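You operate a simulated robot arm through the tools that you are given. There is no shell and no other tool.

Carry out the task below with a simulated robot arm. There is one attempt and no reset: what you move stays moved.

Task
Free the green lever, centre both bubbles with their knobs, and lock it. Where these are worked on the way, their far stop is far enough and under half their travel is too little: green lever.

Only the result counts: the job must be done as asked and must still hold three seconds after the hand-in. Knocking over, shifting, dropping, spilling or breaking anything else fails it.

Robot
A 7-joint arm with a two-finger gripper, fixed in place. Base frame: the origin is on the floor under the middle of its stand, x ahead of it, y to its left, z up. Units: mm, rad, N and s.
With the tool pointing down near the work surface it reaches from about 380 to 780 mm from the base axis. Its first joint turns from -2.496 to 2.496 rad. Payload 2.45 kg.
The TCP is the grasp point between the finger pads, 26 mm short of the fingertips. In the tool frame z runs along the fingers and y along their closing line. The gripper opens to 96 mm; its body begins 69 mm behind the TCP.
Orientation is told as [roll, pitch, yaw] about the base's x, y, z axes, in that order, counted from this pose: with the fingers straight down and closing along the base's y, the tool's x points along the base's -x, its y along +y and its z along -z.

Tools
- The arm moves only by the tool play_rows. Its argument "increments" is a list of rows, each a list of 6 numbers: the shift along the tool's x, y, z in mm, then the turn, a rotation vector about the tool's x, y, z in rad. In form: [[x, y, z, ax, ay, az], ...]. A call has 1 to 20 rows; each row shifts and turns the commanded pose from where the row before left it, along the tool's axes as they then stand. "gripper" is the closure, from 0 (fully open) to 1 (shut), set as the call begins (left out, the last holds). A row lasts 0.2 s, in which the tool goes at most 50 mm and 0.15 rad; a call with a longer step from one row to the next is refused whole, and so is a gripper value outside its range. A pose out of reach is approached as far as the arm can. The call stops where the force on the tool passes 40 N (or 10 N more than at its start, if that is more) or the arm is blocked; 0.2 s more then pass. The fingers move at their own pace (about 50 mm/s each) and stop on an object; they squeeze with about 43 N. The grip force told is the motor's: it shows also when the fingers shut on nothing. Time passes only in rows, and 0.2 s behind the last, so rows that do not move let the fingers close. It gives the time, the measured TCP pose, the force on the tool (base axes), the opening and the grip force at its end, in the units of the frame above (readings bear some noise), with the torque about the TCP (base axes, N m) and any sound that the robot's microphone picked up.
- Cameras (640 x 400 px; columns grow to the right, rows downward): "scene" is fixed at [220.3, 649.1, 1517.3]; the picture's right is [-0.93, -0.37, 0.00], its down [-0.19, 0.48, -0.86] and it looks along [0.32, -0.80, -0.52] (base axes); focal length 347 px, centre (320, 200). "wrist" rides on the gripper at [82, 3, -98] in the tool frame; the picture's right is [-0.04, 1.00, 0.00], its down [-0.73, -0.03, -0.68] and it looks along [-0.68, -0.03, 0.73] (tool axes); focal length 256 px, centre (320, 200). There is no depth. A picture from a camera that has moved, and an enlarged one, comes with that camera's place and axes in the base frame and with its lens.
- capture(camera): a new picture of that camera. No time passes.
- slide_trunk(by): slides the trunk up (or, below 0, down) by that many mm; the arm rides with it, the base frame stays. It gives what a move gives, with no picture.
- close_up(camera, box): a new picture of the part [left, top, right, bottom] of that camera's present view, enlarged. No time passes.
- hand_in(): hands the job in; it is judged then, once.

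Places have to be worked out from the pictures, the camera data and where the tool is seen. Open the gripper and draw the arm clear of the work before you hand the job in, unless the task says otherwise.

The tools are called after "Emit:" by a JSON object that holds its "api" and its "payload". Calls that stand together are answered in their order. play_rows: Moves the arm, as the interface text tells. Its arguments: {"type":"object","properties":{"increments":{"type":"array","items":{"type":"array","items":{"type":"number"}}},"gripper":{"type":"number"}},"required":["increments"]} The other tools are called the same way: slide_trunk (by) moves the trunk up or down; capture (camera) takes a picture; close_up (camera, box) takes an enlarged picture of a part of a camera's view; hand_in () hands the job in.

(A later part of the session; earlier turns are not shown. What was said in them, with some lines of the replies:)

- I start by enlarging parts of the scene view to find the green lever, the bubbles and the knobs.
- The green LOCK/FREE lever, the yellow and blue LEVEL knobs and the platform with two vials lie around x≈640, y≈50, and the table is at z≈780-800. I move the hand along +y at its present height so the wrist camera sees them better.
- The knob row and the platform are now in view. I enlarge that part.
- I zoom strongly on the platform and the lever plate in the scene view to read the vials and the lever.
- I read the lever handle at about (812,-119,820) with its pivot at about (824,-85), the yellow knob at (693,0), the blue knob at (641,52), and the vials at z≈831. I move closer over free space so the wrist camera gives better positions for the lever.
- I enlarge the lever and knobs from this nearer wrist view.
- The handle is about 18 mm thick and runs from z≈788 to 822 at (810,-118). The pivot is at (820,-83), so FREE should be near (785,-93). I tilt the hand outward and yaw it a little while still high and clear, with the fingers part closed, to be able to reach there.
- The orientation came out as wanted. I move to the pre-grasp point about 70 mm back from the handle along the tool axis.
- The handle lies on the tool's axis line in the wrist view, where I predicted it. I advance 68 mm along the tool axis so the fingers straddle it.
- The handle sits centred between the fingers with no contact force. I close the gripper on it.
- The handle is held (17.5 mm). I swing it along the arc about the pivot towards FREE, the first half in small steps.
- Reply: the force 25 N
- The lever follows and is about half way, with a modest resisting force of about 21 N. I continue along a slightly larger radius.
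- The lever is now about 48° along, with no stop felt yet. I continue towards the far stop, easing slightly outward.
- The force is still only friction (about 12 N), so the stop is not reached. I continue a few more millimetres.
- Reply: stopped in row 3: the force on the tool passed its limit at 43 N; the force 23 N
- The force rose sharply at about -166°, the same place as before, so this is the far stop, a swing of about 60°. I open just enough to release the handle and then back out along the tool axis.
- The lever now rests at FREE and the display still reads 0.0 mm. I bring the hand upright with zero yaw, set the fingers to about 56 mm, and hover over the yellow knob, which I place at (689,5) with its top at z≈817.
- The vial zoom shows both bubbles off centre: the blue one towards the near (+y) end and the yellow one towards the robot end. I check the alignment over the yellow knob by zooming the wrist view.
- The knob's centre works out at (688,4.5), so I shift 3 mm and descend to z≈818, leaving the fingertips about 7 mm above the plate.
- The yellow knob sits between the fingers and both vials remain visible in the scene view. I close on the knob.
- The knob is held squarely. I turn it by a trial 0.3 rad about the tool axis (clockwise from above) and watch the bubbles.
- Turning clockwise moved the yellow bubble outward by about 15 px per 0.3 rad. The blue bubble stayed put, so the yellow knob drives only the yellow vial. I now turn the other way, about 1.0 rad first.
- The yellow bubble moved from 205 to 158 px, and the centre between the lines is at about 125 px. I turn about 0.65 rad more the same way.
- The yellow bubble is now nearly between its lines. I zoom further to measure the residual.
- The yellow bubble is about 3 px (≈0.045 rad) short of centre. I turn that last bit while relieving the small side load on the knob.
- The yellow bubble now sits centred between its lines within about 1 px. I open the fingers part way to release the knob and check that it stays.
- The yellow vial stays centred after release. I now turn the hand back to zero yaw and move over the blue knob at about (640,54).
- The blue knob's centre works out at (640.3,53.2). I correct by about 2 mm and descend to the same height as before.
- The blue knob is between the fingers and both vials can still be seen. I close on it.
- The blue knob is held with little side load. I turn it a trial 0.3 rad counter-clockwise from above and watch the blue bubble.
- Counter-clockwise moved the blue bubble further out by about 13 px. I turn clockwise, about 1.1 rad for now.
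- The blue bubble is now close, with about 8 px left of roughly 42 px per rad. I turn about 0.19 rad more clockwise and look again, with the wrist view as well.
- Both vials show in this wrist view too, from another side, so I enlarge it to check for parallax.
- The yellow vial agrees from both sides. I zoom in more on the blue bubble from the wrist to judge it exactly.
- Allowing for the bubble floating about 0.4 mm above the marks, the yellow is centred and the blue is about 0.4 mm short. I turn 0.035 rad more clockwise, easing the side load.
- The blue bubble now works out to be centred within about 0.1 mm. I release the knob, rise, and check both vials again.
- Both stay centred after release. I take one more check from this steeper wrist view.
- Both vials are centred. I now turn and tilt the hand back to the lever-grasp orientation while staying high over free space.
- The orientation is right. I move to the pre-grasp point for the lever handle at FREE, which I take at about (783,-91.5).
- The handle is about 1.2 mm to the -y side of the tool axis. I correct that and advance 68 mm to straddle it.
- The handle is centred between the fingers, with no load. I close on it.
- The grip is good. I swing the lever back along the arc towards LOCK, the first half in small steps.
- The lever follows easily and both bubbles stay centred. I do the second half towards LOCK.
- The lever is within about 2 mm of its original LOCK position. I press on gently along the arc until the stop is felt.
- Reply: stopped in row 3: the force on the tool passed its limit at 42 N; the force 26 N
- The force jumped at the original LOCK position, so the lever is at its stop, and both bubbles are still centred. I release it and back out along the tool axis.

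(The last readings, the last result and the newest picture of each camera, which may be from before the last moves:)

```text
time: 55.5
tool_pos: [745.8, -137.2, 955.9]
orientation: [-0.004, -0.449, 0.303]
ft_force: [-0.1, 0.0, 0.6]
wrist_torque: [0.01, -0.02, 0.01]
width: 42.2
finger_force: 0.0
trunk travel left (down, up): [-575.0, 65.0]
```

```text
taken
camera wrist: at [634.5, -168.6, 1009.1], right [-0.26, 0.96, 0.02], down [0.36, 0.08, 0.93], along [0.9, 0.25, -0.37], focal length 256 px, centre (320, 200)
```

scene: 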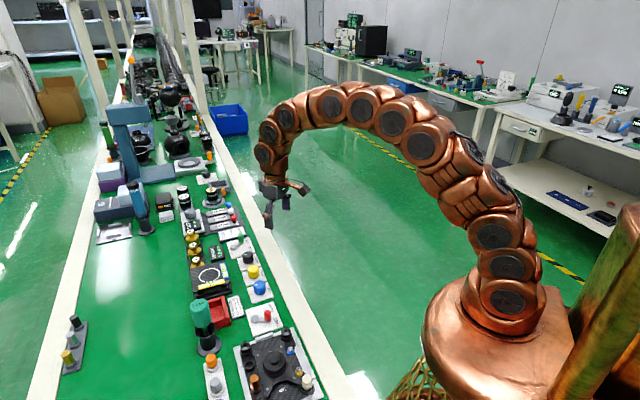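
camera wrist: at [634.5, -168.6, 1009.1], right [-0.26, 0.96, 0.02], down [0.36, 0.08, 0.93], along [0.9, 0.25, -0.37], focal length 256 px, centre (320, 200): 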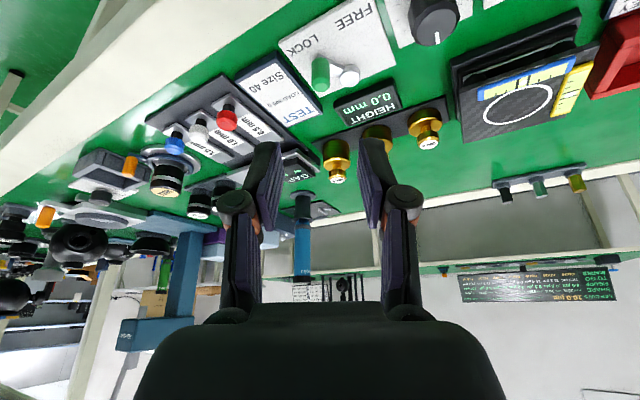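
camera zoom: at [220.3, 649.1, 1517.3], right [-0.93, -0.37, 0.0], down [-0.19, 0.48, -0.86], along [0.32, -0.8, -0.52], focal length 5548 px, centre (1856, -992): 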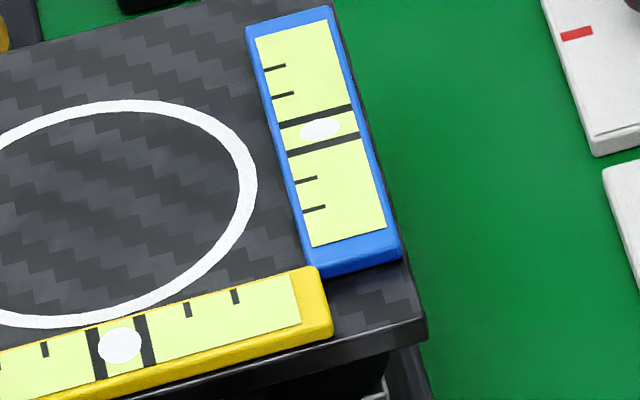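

The lever is back in exactly its original LOCK position, both bubbles are centred, and the height still reads 0.0 mm. I open the gripper and withdraw the arm up and back.

Emit:
{"api": "play_rows", "payload": {"increments": [[0, 0, -20, 0, 0.15, 0], [0, 0, 0, 0, 0.15, 0], [0, 0, 0, 0, 0.15, 0], [0, 0, 0, 0, 0, 0.15], [0, 0, 0, 0, 0, 0.15], [35, 0, -15, 0, 0, 0], [35, 0, -15, 0, 0, 0], [35, 0, -15, 0, 0, 0], [35, 0, -15, 0, 0, 0], [35, 0, -15, 0, 0, 0], [35, 0, -10, 0, 0, 0], [35, 0, -10, 0, 0, 0], [35, 0, 0, 0, 0, 0], [0, 0, 0, 0, 0, 0]], "gripper": 0}}

Emit:
{"api": "capture", "payload": {"camera": "scene"}}

Emit:
{"api": "close_up", "payload": {"camera": "scene", "box": [160, 180, 320, 300]}}

Emit:
{"api": "close_up", "payload": {"camera": "scene", "box": [210, 264, 238, 285]}}

```text
time: 58.5
tool_pos: [458.2, -141.7, 1068.6]
orientation: [-0.002, 0.0, 0.001]
ft_force: [0.3, -0.1, -0.2]
wrist_torque: [-0.03, 0.02, 0.01]
width: 96.0
finger_force: 0.0
trunk travel left (down, up): [-575.0, 65.0]
```

```text
taken
```

scene: 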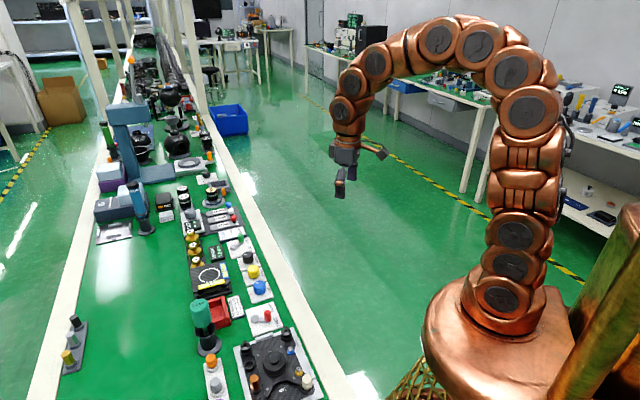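

```text
3.33 times, centred on (240, 240) of scene
camera zoom: at [220.3, 649.1, 1517.3], right [-0.93, -0.37, 0.0], down [-0.19, 0.48, -0.86], along [0.32, -0.8, -0.52], focal length 1156 px, centre (587, 67)
```

zoom: 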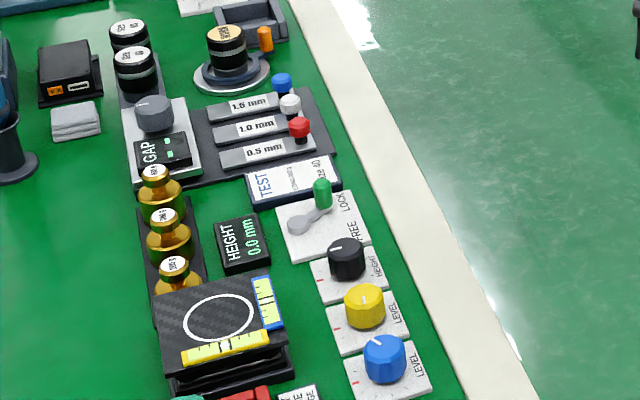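

```text
16.00 times, centred on (224, 274) of scene
camera zoom: at [220.3, 649.1, 1517.3], right [-0.93, -0.37, 0.0], down [-0.19, 0.48, -0.86], along [0.32, -0.8, -0.52], focal length 5548 px, centre (1856, -992)
```

zoom: 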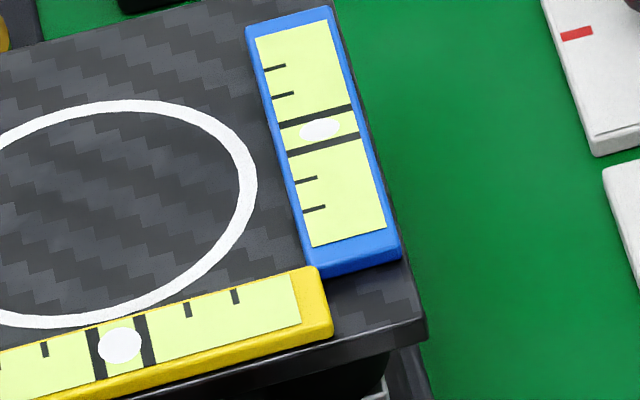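

The arm is clear with the gripper open. The lever is at LOCK, both bubbles are centred and nothing else has moved, so I hand the job in.

Emit:
{"api": "hand_in", "payload": {}}

```text
The job is handed in.
```

The job is handed in. The green lever was freed, both bubbles were centred, and the lever was locked again.

- **Lever:** I swung it about 60° to its far stop at FREE. After levelling I swung it back until it met the stop at LOCK. In the final pictures it sits exactly where it started.
- **Yellow bubble:** it is centred between its lines to within about 0.2 mm, using the yellow knob only.
- **Blue bubble:** it is centred to within about 0.1 mm, using the blue knob only. I allowed for the bubble floating slightly above its marks when reading it from two angles.
- **Everything else:** the height display still reads 0.0 mm, and no other object looks moved in the last scene pictures.

Both bubbles stayed centred while I locked the lever and pulled the arm back. The arm was clear with the gripper open at hand-in.
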